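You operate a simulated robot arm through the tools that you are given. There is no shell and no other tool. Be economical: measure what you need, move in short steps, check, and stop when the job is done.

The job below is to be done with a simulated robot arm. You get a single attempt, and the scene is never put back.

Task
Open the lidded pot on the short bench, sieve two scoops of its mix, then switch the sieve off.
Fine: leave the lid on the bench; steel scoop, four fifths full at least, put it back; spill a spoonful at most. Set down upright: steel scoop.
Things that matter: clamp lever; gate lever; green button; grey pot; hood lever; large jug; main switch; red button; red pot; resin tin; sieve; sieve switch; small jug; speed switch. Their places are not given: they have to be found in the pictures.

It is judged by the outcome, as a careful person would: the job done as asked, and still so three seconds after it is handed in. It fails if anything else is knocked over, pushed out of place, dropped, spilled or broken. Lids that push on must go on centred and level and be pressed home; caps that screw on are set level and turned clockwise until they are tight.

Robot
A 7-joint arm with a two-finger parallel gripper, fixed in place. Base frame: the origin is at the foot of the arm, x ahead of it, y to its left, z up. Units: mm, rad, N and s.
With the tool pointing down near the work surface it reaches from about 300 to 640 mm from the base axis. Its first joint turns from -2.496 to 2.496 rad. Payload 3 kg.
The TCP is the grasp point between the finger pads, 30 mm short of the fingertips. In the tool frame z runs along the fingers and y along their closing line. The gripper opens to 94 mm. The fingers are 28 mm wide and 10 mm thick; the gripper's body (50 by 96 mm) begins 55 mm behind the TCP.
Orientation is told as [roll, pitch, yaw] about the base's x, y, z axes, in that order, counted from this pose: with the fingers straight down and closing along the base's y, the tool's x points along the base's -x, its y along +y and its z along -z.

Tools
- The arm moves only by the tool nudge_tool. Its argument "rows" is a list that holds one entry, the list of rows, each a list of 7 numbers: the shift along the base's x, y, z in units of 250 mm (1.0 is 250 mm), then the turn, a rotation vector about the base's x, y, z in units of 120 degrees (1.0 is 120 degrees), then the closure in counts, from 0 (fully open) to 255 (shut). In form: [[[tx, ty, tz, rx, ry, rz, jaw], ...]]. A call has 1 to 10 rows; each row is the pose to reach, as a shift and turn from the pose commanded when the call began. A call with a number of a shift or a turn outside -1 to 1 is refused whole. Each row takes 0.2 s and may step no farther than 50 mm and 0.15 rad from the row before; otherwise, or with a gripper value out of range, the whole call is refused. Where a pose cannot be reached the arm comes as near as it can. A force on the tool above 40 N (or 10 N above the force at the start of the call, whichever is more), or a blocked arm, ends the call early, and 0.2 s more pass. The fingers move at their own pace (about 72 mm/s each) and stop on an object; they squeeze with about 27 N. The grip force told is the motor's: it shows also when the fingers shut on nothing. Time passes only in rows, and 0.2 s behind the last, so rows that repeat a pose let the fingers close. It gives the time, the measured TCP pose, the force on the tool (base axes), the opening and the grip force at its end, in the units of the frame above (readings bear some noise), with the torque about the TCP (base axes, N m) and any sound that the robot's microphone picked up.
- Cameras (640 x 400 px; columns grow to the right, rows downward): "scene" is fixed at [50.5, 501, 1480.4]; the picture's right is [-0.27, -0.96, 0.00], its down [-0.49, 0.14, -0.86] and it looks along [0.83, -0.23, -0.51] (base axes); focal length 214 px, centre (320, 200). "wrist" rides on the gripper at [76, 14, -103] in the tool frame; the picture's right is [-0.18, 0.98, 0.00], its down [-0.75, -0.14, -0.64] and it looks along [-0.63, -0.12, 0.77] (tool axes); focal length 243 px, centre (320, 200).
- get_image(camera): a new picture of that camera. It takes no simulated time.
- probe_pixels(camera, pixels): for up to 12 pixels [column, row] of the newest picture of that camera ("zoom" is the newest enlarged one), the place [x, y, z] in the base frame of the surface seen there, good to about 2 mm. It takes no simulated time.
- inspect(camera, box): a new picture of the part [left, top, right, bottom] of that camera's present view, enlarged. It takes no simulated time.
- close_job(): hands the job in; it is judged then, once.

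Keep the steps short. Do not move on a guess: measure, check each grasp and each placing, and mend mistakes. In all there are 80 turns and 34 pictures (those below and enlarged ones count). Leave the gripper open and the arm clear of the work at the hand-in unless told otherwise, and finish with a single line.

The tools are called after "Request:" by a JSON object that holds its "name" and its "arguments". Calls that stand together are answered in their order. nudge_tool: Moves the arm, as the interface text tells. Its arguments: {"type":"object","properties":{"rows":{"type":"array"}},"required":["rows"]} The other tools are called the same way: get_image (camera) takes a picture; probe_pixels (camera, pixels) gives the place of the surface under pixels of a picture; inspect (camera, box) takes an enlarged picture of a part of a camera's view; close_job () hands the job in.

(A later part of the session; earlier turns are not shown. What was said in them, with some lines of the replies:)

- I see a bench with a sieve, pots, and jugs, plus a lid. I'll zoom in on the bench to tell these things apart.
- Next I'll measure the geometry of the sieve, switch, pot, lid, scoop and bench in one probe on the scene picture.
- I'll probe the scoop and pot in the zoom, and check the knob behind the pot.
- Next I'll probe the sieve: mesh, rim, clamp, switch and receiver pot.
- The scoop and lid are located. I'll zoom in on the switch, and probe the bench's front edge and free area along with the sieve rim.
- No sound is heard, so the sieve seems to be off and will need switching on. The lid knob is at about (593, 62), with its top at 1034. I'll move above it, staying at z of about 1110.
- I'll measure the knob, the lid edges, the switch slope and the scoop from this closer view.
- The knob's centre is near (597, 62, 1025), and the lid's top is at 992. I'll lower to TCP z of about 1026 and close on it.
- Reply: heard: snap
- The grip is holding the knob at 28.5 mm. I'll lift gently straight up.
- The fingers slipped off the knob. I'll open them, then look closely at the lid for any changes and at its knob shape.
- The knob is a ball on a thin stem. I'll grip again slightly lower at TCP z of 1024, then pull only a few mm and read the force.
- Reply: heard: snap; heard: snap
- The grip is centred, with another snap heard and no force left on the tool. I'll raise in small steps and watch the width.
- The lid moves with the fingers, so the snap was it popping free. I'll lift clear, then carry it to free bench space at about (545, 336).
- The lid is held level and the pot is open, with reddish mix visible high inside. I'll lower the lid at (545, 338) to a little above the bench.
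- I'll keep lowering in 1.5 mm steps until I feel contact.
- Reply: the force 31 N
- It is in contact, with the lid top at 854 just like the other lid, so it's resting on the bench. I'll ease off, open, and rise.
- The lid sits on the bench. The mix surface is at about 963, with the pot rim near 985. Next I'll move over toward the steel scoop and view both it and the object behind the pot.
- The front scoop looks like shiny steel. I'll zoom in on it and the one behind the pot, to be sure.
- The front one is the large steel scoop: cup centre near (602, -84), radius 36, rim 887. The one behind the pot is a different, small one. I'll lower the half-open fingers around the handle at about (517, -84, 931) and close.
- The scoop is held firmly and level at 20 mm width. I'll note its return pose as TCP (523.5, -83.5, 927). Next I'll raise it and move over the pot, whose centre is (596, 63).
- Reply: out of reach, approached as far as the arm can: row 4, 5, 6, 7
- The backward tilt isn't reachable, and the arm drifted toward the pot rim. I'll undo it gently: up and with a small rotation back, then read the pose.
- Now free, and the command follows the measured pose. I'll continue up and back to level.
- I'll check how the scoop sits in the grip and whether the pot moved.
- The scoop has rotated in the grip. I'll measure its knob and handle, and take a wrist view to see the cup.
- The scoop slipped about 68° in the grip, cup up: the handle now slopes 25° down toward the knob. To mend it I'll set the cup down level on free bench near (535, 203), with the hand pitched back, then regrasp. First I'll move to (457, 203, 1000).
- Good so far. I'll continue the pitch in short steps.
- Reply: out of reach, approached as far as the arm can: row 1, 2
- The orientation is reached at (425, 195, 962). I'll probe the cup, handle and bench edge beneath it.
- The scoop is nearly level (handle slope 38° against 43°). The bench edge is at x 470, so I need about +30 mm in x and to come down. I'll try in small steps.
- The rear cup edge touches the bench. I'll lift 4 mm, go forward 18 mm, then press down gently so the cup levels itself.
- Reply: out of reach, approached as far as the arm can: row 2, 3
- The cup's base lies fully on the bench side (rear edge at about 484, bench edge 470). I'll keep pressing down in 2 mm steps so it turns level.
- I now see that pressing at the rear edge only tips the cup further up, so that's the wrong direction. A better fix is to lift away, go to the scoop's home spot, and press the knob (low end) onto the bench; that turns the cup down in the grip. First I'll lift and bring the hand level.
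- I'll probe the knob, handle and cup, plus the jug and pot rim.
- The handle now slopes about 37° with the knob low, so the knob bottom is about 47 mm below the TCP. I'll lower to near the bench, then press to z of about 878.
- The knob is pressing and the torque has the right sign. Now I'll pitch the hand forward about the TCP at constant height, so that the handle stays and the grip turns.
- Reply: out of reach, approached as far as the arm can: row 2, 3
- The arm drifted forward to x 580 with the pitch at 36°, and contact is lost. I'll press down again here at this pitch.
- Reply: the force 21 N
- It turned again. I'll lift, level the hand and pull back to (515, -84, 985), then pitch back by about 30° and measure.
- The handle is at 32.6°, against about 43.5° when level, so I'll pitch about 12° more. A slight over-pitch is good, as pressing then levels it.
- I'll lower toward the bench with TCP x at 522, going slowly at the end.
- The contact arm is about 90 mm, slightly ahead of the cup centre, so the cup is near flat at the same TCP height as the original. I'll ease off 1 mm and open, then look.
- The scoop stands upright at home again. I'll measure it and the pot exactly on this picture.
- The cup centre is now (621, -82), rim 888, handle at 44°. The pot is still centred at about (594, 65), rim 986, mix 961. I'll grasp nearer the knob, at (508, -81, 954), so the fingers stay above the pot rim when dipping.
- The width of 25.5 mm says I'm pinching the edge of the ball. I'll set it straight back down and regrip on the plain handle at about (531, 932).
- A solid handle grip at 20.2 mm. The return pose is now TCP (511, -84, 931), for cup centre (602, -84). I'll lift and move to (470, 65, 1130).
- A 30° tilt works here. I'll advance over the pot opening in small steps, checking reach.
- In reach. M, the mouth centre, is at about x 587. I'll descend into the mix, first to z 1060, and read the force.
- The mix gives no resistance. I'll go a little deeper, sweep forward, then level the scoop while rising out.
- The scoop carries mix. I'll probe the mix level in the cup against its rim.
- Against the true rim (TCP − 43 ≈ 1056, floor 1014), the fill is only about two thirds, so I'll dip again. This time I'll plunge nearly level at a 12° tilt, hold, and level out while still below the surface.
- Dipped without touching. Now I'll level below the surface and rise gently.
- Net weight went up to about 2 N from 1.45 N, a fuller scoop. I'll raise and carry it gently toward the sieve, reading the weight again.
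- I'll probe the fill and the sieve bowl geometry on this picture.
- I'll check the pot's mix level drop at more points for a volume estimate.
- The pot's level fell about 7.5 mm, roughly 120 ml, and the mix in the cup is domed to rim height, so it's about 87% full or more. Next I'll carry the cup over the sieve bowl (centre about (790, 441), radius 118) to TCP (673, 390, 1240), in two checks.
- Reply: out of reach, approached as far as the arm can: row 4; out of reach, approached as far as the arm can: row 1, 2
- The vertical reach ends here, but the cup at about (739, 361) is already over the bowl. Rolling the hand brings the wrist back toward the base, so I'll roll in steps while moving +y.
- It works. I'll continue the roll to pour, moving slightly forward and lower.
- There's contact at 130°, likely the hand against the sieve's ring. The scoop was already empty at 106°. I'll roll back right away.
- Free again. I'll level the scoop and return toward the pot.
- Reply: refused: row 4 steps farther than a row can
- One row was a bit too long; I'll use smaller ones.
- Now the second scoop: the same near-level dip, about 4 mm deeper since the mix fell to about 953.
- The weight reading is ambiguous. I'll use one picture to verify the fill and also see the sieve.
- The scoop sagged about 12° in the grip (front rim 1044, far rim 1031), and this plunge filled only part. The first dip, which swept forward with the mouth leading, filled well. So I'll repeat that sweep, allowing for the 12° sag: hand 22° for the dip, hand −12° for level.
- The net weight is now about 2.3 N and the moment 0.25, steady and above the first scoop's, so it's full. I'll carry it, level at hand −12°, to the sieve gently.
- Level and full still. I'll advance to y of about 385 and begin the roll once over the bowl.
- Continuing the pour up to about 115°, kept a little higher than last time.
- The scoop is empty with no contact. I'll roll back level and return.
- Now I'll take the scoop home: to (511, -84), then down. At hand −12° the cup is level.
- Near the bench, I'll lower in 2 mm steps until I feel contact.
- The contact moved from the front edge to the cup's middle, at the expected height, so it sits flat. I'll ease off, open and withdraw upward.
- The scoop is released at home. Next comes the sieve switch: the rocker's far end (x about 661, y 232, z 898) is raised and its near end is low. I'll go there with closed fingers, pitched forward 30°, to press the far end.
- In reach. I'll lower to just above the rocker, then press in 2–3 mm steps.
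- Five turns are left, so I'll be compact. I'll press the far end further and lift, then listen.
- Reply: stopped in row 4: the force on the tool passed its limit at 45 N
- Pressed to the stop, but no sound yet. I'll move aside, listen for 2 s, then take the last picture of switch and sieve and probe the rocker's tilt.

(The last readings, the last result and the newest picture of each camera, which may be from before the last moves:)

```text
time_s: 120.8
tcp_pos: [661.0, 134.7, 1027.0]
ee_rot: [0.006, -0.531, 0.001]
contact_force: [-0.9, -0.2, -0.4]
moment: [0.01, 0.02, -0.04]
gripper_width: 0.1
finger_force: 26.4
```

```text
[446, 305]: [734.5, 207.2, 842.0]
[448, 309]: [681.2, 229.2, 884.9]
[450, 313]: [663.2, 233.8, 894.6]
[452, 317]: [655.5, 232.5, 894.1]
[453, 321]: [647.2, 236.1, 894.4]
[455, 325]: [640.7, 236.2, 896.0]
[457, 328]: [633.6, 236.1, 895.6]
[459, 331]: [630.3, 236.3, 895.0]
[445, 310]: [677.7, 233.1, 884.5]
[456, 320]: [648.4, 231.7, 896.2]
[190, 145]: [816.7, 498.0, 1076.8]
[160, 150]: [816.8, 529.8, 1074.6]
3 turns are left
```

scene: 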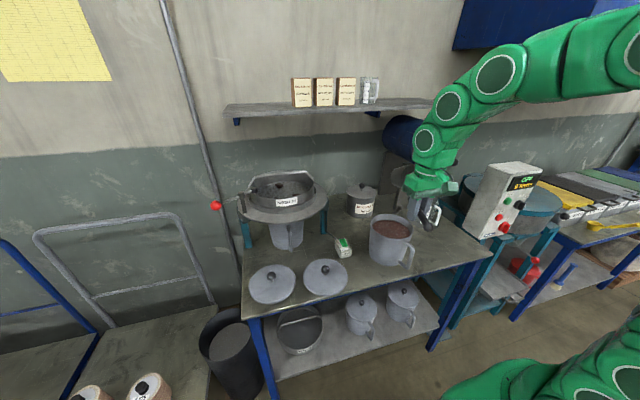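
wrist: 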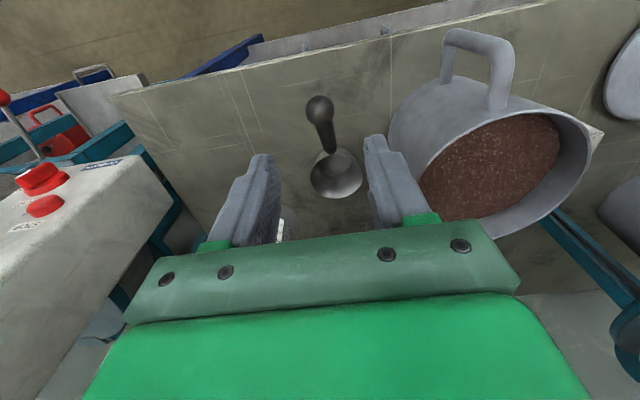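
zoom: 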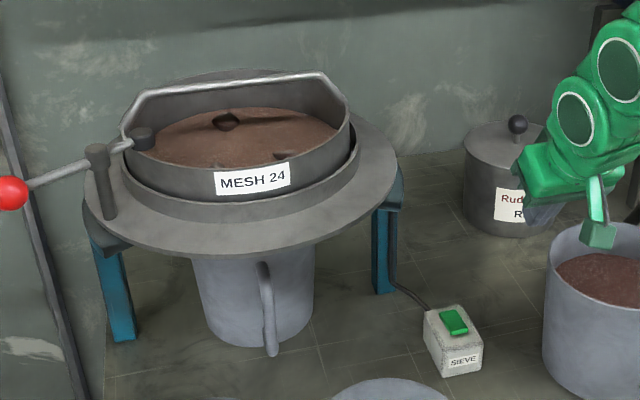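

The picture shows the mix spread flat over the mesh, and the rocker's far end is now down (894.6) with its near end up (about 896). So the sieve is on. I'll move above the rocker's near end and let it run for a good while.

Request:
{"name": "nudge_tool", "arguments": {"rows": [[[-0.03, 0.1, 0, 0, 0, 0, 255], [-0.06, 0.22, 0, 0, 0, 0, 255], [-0.1, 0.34, 0, 0, 0, 0, 255], [-0.116, 0.396, 0, 0, 0, 0, 255], [-0.116, 0.396, -0.1, 0, 0, 0, 255], [-0.116, 0.396, -0.22, 0, 0, 0, 255], [-0.116, 0.396, -0.26, 0, 0, 0, 255], [-0.116, 0.396, -0.26, 0, 0, 0, 255]]]}}

Request:
{"name": "nudge_tool", "arguments": {"rows": [[[0, 0, 0, 0, 0, 0, 255], [0, 0, 0, 0, 0, 0, 255], [0, 0, 0, 0, 0, 0, 255], [0, 0, 0, 0, 0, 0, 255], [0, 0, 0, 0, 0, 0, 255], [0, 0, 0, 0, 0, 0, 255], [0, 0, 0, 0, 0, 0, 255], [0, 0, 0, 0, 0, 0, 255], [0, 0, 0, 0, 0, 0, 255], [0, 0, 0, 0, 0, 0, 255]]]}}

Request:
{"name": "nudge_tool", "arguments": {"rows": [[[0, 0, 0, 0, 0, 0, 255], [0, 0, 0, 0, 0, 0, 255], [0, 0, 0, 0, 0, 0, 255], [0, 0, 0, 0, 0, 0, 255], [0, 0, 0, 0, 0, 0, 255], [0, 0, 0, 0, 0, 0, 255], [0, 0, 0, 0, 0, 0, 255], [0, 0, 0, 0, 0, 0, 255], [0, 0, 0, 0, 0, 0, 255], [0, 0, 0, 0, 0, 0, 255]]]}}

Request:
{"name": "nudge_tool", "arguments": {"rows": [[[0, 0, 0, 0, 0, 0, 255], [0, 0, 0, 0, 0, 0, 255], [0, 0, 0, 0, 0, 0, 255], [0, 0, 0, 0, 0, 0, 255], [0, 0, 0, 0, 0, 0, 255], [0, 0, 0, 0, 0, 0, 255], [0, 0, 0, 0, 0, 0, 255], [0, 0, 0, 0, 0, 0, 255], [0, 0, 0, 0, 0, 0, 255], [0, 0, 0, 0, 0, 0, 255]]]}}

Request:
{"name": "nudge_tool", "arguments": {"rows": [[[0, 0, 0, 0, 0, 0, 255], [0, 0, 0, 0, 0, 0, 255], [0, 0, 0, 0, 0, 0, 255], [0, 0, 0, 0, 0, 0, 255], [0, 0, 0, 0, 0, 0, 255], [0, 0, 0, 0, 0, 0, 255], [0, 0, 0, 0, 0, 0, 255], [0, 0, 0, 0, 0, 0, 255], [0, 0, 0, 0, 0, 0, 255], [0, 0, 0, 0, 0, 0, 255]]]}}

Request:
{"name": "nudge_tool", "arguments": {"rows": [[[0, 0, 0, 0, 0, 0, 255], [0, 0, 0, 0, 0, 0, 255], [0, 0, 0, 0, 0, 0, 255], [0, 0, 0, 0, 0, 0, 255], [0, 0, 0, 0, 0, 0, 255], [0, 0, 0, 0, 0, 0, 255], [0, 0, 0, 0, 0, 0, 255], [0, 0, 0, 0, 0, 0, 255], [0, 0, 0, 0, 0, 0, 255], [0, 0, 0, 0, 0, 0, 255]]]}}

Request:
{"name": "nudge_tool", "arguments": {"rows": [[[0, 0, 0, 0, 0, 0, 255], [0, 0, 0, 0, 0, 0, 255], [0, 0, 0, 0, 0, 0, 255], [0, 0, 0, 0, 0, 0, 255], [0, 0, 0, 0, 0, 0, 255], [0, 0, 0, 0, 0, 0, 255], [0, 0, 0, 0, 0, 0, 255], [0, 0, 0, 0, 0, 0, 255], [0, 0, 0, 0, 0, 0, 255], [0, 0, 0, 0, 0, 0, 255]]]}}

Request:
{"name": "nudge_tool", "arguments": {"rows": [[[0, 0, 0, 0, 0, 0, 255], [0, 0, 0, 0, 0, 0, 255], [0, 0, 0, 0, 0, 0, 255], [0, 0, 0, 0, 0, 0, 255], [0, 0, 0, 0, 0, 0, 255], [0, 0, 0, 0, 0, 0, 255], [0, 0, 0, 0, 0, 0, 255], [0, 0, 0, 0, 0, 0, 255], [0, 0, 0, 0, 0, 0, 255], [0, 0, 0, 0, 0, 0, 255]]]}}

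Request:
{"name": "nudge_tool", "arguments": {"rows": [[[0, 0, 0, 0, 0, 0, 255], [0, 0, 0, 0, 0, 0, 255], [0, 0, 0, 0, 0, 0, 255], [0, 0, 0, 0, 0, 0, 255], [0, 0, 0, 0, 0, 0, 255], [0, 0, 0, 0, 0, 0, 255], [0, 0, 0, 0, 0, 0, 255], [0, 0, 0, 0, 0, 0, 255], [0, 0, 0, 0, 0, 0, 255], [0, 0, 0, 0, 0, 0, 255]]]}}

Request:
{"name": "nudge_tool", "arguments": {"rows": [[[0, 0, 0, 0, 0, 0, 255], [0, 0, 0, 0, 0, 0, 255], [0, 0, 0, 0, 0, 0, 255], [0, 0, 0, 0, 0, 0, 255], [0, 0, 0, 0, 0, 0, 255], [0, 0, 0, 0, 0, 0, 255], [0, 0, 0, 0, 0, 0, 255], [0, 0, 0, 0, 0, 0, 255], [0, 0, 0, 0, 0, 0, 255], [0, 0, 0, 0, 0, 0, 255]]]}}

Request:
{"name": "nudge_tool", "arguments": {"rows": [[[0, 0, 0, 0, 0, 0, 255], [0, 0, 0, 0, 0, 0, 255], [0, 0, 0, 0, 0, 0, 255], [0, 0, 0, 0, 0, 0, 255], [0, 0, 0, 0, 0, 0, 255], [0, 0, 0, 0, 0, 0, 255], [0, 0, 0, 0, 0, 0, 255], [0, 0, 0, 0, 0, 0, 255], [0, 0, 0, 0, 0, 0, 255], [0, 0, 0, 0, 0, 0, 255]]]}}

Request:
{"name": "nudge_tool", "arguments": {"rows": [[[0, 0, 0, 0, 0, 0, 255], [0, 0, 0, 0, 0, 0, 255], [0, 0, 0, 0, 0, 0, 255], [0, 0, 0, 0, 0, 0, 255], [0, 0, 0, 0, 0, 0, 255], [0, 0, 0, 0, 0, 0, 255], [0, 0, 0, 0, 0, 0, 255], [0, 0, 0, 0, 0, 0, 255], [0, 0, 0, 0, 0, 0, 255], [0, 0, 0, 0, 0, 0, 255]]]}}

Request:
{"name": "nudge_tool", "arguments": {"rows": [[[0, 0, 0, 0, 0, 0, 255], [0, 0, 0, 0, 0, 0, 255], [0, 0, 0, 0, 0, 0, 255], [0, 0, 0, 0, 0, 0, 255], [0, 0, 0, 0, 0, 0, 255], [0, 0, 0, 0, 0, 0, 255], [0, 0, 0, 0, 0, 0, 255], [0, 0, 0, 0, 0, 0, 255], [0, 0, 0, 0, 0, 0, 255], [0, 0, 0, 0, 0, 0, 255]]]}}

Request:
{"name": "nudge_tool", "arguments": {"rows": [[[0, 0, 0, 0, 0, 0, 255], [0, 0, 0, 0, 0, 0, 255], [0, 0, 0, 0, 0, 0, 255], [0, 0, 0, 0, 0, 0, 255], [0, 0, 0, 0, 0, 0, 255], [0, 0, 0, 0, 0, 0, 255], [0, 0, 0, 0, 0, 0, 255], [0, 0, 0, 0, 0, 0, 255], [0, 0, 0, 0, 0, 0, 255], [0, 0, 0, 0, 0, 0, 255]]]}}

Request:
{"name": "nudge_tool", "arguments": {"rows": [[[0, 0, 0, 0, 0, 0, 255], [0, 0, 0, 0, 0, 0, 255], [0, 0, 0, 0, 0, 0, 255], [0, 0, 0, 0, 0, 0, 255], [0, 0, 0, 0, 0, 0, 255], [0, 0, 0, 0, 0, 0, 255], [0, 0, 0, 0, 0, 0, 255], [0, 0, 0, 0, 0, 0, 255], [0, 0, 0, 0, 0, 0, 255], [0, 0, 0, 0, 0, 0, 255]]]}}

Request:
{"name": "nudge_tool", "arguments": {"rows": [[[0, 0, 0, 0, 0, 0, 255], [0, 0, 0, 0, 0, 0, 255], [0, 0, 0, 0, 0, 0, 255], [0, 0, 0, 0, 0, 0, 255], [0, 0, 0, 0, 0, 0, 255], [0, 0, 0, 0, 0, 0, 255], [0, 0, 0, 0, 0, 0, 255], [0, 0, 0, 0, 0, 0, 255], [0, 0, 0, 0, 0, 0, 255], [0, 0, 0, 0, 0, 0, 255]]]}}

```text
time_s: 122.6
tcp_pos: [629.4, 233.7, 961.7]
ee_rot: [0.006, -0.53, 0.001]
contact_force: [-0.2, 0.6, -0.8]
moment: [-0.03, 0.04, 0.01]
gripper_width: 0.0
finger_force: 27.5
```

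```text
time_s: 124.8
tcp_pos: [630.5, 232.7, 960.9]
ee_rot: [0.005, -0.53, 0.0]
contact_force: [-0.8, -0.2, 0.1]
moment: [-0.01, 0.01, 0.02]
gripper_width: 0.0
finger_force: 26.6
```

```text
time_s: 127.0
tcp_pos: [630.7, 233.2, 961.0]
ee_rot: [0.006, -0.53, 0.0]
contact_force: [-0.5, -0.2, 0.5]
moment: [-0.02, -0.01, -0.02]
gripper_width: 0.0
finger_force: 27.4
```

```text
time_s: 129.2
tcp_pos: [629.3, 232.7, 961.2]
ee_rot: [0.005, -0.53, 0.001]
contact_force: [0.3, -0.1, -0.2]
moment: [-0.03, 0.01, 0.0]
gripper_width: 0.1
finger_force: 26.7
```

```text
time_s: 131.4
tcp_pos: [630.7, 231.5, 961.7]
ee_rot: [0.005, -0.532, 0.0]
contact_force: [-0.1, -0.1, 0.1]
moment: [0.01, -0.02, 0.01]
gripper_width: 0.1
finger_force: 26.8
```

```text
time_s: 133.6
tcp_pos: [631.1, 233.1, 961.2]
ee_rot: [0.006, -0.529, -0.002]
contact_force: [-0.2, 0.4, 0.4]
moment: [0.01, 0.0, 0.01]
gripper_width: 0.1
finger_force: 27.1
```

```text
time_s: 135.8
tcp_pos: [630.2, 233.1, 961.0]
ee_rot: [0.004, -0.53, -0.002]
contact_force: [-0.7, 0.4, 0.2]
moment: [-0.02, 0.01, 0.0]
gripper_width: 0.0
finger_force: 26.8
```

```text
time_s: 138.0
tcp_pos: [630.1, 233.0, 962.4]
ee_rot: [0.005, -0.53, -0.002]
contact_force: [-0.5, 0.4, -0.4]
moment: [0.0, 0.0, -0.03]
gripper_width: 0.0
finger_force: 26.2
```

```text
time_s: 140.2
tcp_pos: [629.8, 232.1, 961.9]
ee_rot: [0.005, -0.53, 0.0]
contact_force: [0.6, 0.8, 0.8]
moment: [-0.03, 0.0, -0.02]
gripper_width: 0.2
finger_force: 26.9
```

```text
time_s: 142.4
tcp_pos: [630.1, 232.2, 961.4]
ee_rot: [0.006, -0.531, 0.0]
contact_force: [-0.2, -0.1, 0.0]
moment: [-0.02, 0.01, -0.03]
gripper_width: 0.0
finger_force: 26.8
```

```text
time_s: 144.6
tcp_pos: [630.6, 232.4, 961.9]
ee_rot: [0.005, -0.53, 0.0]
contact_force: [0.2, 0.4, -0.4]
moment: [0.02, -0.02, 0.02]
gripper_width: 0.0
finger_force: 27.5
```

```text
time_s: 146.8
tcp_pos: [629.4, 231.7, 962.7]
ee_rot: [0.005, -0.53, -0.001]
contact_force: [0.6, -0.6, 1.1]
moment: [0.0, 0.0, 0.02]
gripper_width: 0.0
finger_force: 27.4
```

```text
time_s: 149.0
tcp_pos: [630.0, 232.5, 961.2]
ee_rot: [0.006, -0.531, -0.001]
contact_force: [0.1, -0.6, 0.3]
moment: [0.01, -0.02, 0.04]
gripper_width: 0.0
finger_force: 27.3
```

```text
time_s: 151.2
tcp_pos: [629.8, 232.5, 962.0]
ee_rot: [0.004, -0.53, 0.0]
contact_force: [-0.2, 0.4, 0.4]
moment: [0.0, 0.02, 0.0]
gripper_width: 0.0
finger_force: 26.5
```

```text
time_s: 153.4
tcp_pos: [629.8, 232.6, 960.7]
ee_rot: [0.006, -0.531, 0.0]
contact_force: [-0.2, 0.0, 0.0]
moment: [-0.02, 0.04, 0.02]
gripper_width: 0.0
finger_force: 27.7
```

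```text
time_s: 155.6
tcp_pos: [630.4, 232.0, 961.1]
ee_rot: [0.005, -0.532, 0.001]
contact_force: [0.6, 0.4, -0.2]
moment: [0.0, 0.02, 0.02]
gripper_width: 0.2
finger_force: 26.9
2 turns are left
```

It has sieved for about 36 s; I'll allow some more. Then I'll press the rocker's near end to switch off, lift, open the gripper and retreat.

Request:
{"name": "nudge_tool", "arguments": {"rows": [[[0, 0, 0, 0, 0, 0, 255], [0, 0, 0, 0, 0, 0, 255], [0, 0, 0, 0, 0, 0, 255], [0, 0, 0, 0, 0, 0, 255], [0, 0, 0, 0, 0, 0, 255], [0, 0, 0, 0, 0, 0, 255], [0, 0, 0, 0, 0, 0, 255], [0, 0, 0, 0, 0, 0, 255], [0, 0, 0, 0, 0, 0, 255], [0, 0, 0, 0, 0, 0, 255]]]}}

Request:
{"name": "nudge_tool", "arguments": {"rows": [[[0, 0, 0, 0, 0, 0, 255], [0, 0, 0, 0, 0, 0, 255], [0, 0, 0, 0, 0, 0, 255], [0, 0, 0, 0, 0, 0, 255], [0, 0, 0, 0, 0, 0, 255], [0, 0, 0, 0, 0, 0, 255], [0, 0, 0, 0, 0, 0, 255], [0, 0, 0, 0, 0, 0, 255], [0, 0, 0, 0, 0, 0, 255], [0, 0, 0, 0, 0, 0, 255]]]}}

Request:
{"name": "nudge_tool", "arguments": {"rows": [[[0, 0, 0, 0, 0, 0, 255], [0, 0, 0, 0, 0, 0, 255], [0, 0, 0, 0, 0, 0, 255], [0, 0, 0, 0, 0, 0, 255], [0, 0, 0, 0, 0, 0, 255], [0, 0, 0, 0, 0, 0, 255], [0, 0, 0, 0, 0, 0, 255], [0, 0, 0, 0, 0, 0, 255], [0, 0, 0, 0, 0, 0, 255], [0, 0, 0, 0, 0, 0, 255]]]}}

Request:
{"name": "nudge_tool", "arguments": {"rows": [[[0, 0, 0, 0, 0, 0, 255], [0, 0, 0, 0, 0, 0, 255], [0, 0, 0, 0, 0, 0, 255], [0, 0, 0, 0, 0, 0, 255], [0, 0, 0, 0, 0, 0, 255], [0, 0, 0, 0, 0, 0, 255], [0, 0, 0, 0, 0, 0, 255], [0, 0, 0, 0, 0, 0, 255], [0, 0, 0, 0, 0, 0, 255], [0, 0, 0, 0, 0, 0, 255]]]}}

Request:
{"name": "nudge_tool", "arguments": {"rows": [[[0, 0, 0, 0, 0, 0, 255], [0, 0, 0, 0, 0, 0, 255], [0, 0, 0, 0, 0, 0, 255], [0, 0, 0, 0, 0, 0, 255], [0, 0, 0, 0, 0, 0, 255], [0, 0, 0, 0, 0, 0, 255], [0, 0, 0, 0, 0, 0, 255], [0, 0, 0, 0, 0, 0, 255], [0, 0, 0, 0, 0, 0, 255], [0, 0, 0, 0, 0, 0, 255]]]}}

Request:
{"name": "nudge_tool", "arguments": {"rows": [[[0.01, 0, -0.07, 0, 0, 0, 255], [0.014, 0, -0.116, 0, 0, 0, 255], [0.014, 0, -0.13, 0, 0, 0, 255], [0.014, 0, -0.142, 0, 0, 0, 255], [0.014, 0, -0.152, 0, 0, 0, 255], [0.014, 0, -0.162, 0, 0, 0, 255], [0.014, 0, -0.172, 0, 0, 0, 255]]]}}

Request:
{"name": "nudge_tool", "arguments": {"rows": [[[0, 0, 0.06, 0, 0, 0, 255], [0, 0, 0.2, 0, 0, 0, 255], [-0.04, 0, 0.36, 0, 0, 0, 200], [-0.1, 0, 0.52, 0, 0.05, 0, 100], [-0.18, 0, 0.68, 0, 0.1, 0, 0], [-0.28, 0, 0.82, 0, 0.15, 0, 0], [-0.38, 0, 0.94, 0, 0.2, 0, 0], [-0.46, 0, 1.0, 0, 0.25, 0, 0], [-0.5, 0, 1.0, 0, 0.25, 0, 0]]]}}

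Request:
{"name": "inspect", "arguments": {"camera": "scene", "box": [235, 150, 375, 265]}}

Request:
{"name": "probe_pixels", "arguments": {"camera": "zoom", "pixels": [[450, 313], [452, 317], [453, 321], [455, 325], [457, 328], [459, 331], [456, 320], [190, 145], [230, 150], [280, 140]]}}

```text
time_s: 157.8
tcp_pos: [629.5, 233.6, 961.1]
ee_rot: [0.005, -0.53, 0.001]
contact_force: [-0.5, -0.1, -0.3]
moment: [0.01, -0.02, -0.03]
gripper_width: 0.0
finger_force: 27.2
```

```text
time_s: 160.0
tcp_pos: [629.2, 232.3, 962.1]
ee_rot: [0.006, -0.53, 0.0]
contact_force: [0.1, -0.5, 0.1]
moment: [0.03, 0.01, 0.01]
gripper_width: 0.0
finger_force: 27.3
```

```text
time_s: 162.2
tcp_pos: [629.6, 232.4, 962.4]
ee_rot: [0.006, -0.531, -0.002]
contact_force: [-0.1, -0.5, 0.4]
moment: [0.0, 0.0, 0.0]
gripper_width: 0.0
finger_force: 27.6
```

```text
time_s: 164.4
tcp_pos: [629.9, 231.7, 960.9]
ee_rot: [0.006, -0.529, 0.0]
contact_force: [0.5, -1.2, 0.4]
moment: [0.01, -0.02, -0.03]
gripper_width: 0.0
finger_force: 26.9
```

```text
time_s: 166.6
tcp_pos: [630.8, 232.8, 961.6]
ee_rot: [0.005, -0.53, 0.001]
contact_force: [-0.4, -0.5, -0.1]
moment: [0.0, 0.03, 0.01]
gripper_width: 0.2
finger_force: 27.2
```

```text
time_s: 167.8
tcp_pos: [632.5, 233.4, 925.0]
ee_rot: [0.006, -0.532, -0.002]
contact_force: [-7.5, -4.9, 17.7]
moment: [-0.18, 0.23, 0.01]
gripper_width: 0.0
finger_force: 26.9
stopped in row 5: the force on the tool passed its limit at 48 N (the readings are from after the stop); the commanded pose is now the measured one
```

```text
time_s: 169.8
tcp_pos: [506.0, 233.4, 1177.3]
ee_rot: [0.004, -0.006, -0.001]
contact_force: [-0.3, 0.2, -0.1]
moment: [0.02, 0.01, 0.01]
gripper_width: 94.1
finger_force: 0.0
```

```text
refused: no pictures are left
```

```text
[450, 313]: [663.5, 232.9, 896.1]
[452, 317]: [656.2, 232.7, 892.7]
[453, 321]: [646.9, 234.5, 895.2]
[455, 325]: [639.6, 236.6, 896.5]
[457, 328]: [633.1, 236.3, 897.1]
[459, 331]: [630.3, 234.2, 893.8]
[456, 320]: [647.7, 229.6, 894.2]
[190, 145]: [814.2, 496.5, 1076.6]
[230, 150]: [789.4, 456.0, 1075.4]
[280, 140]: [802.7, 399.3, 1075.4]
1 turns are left
```

The rocker's near end was pressed to its stop (48 N), the same way the far end was when it switched on. The gripper is open and the arm is clear at (506, 233, 1177). This is the last turn and no pictures are left, so I'm handing in now.

Request:
{"name": "close_job", "arguments": {}}

```text
The job is handed in.
```

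I handed the job in with two scoops sieved and the switch pressed off; I had no pictures left to confirm that the sieve stopped or that all the mix went through.
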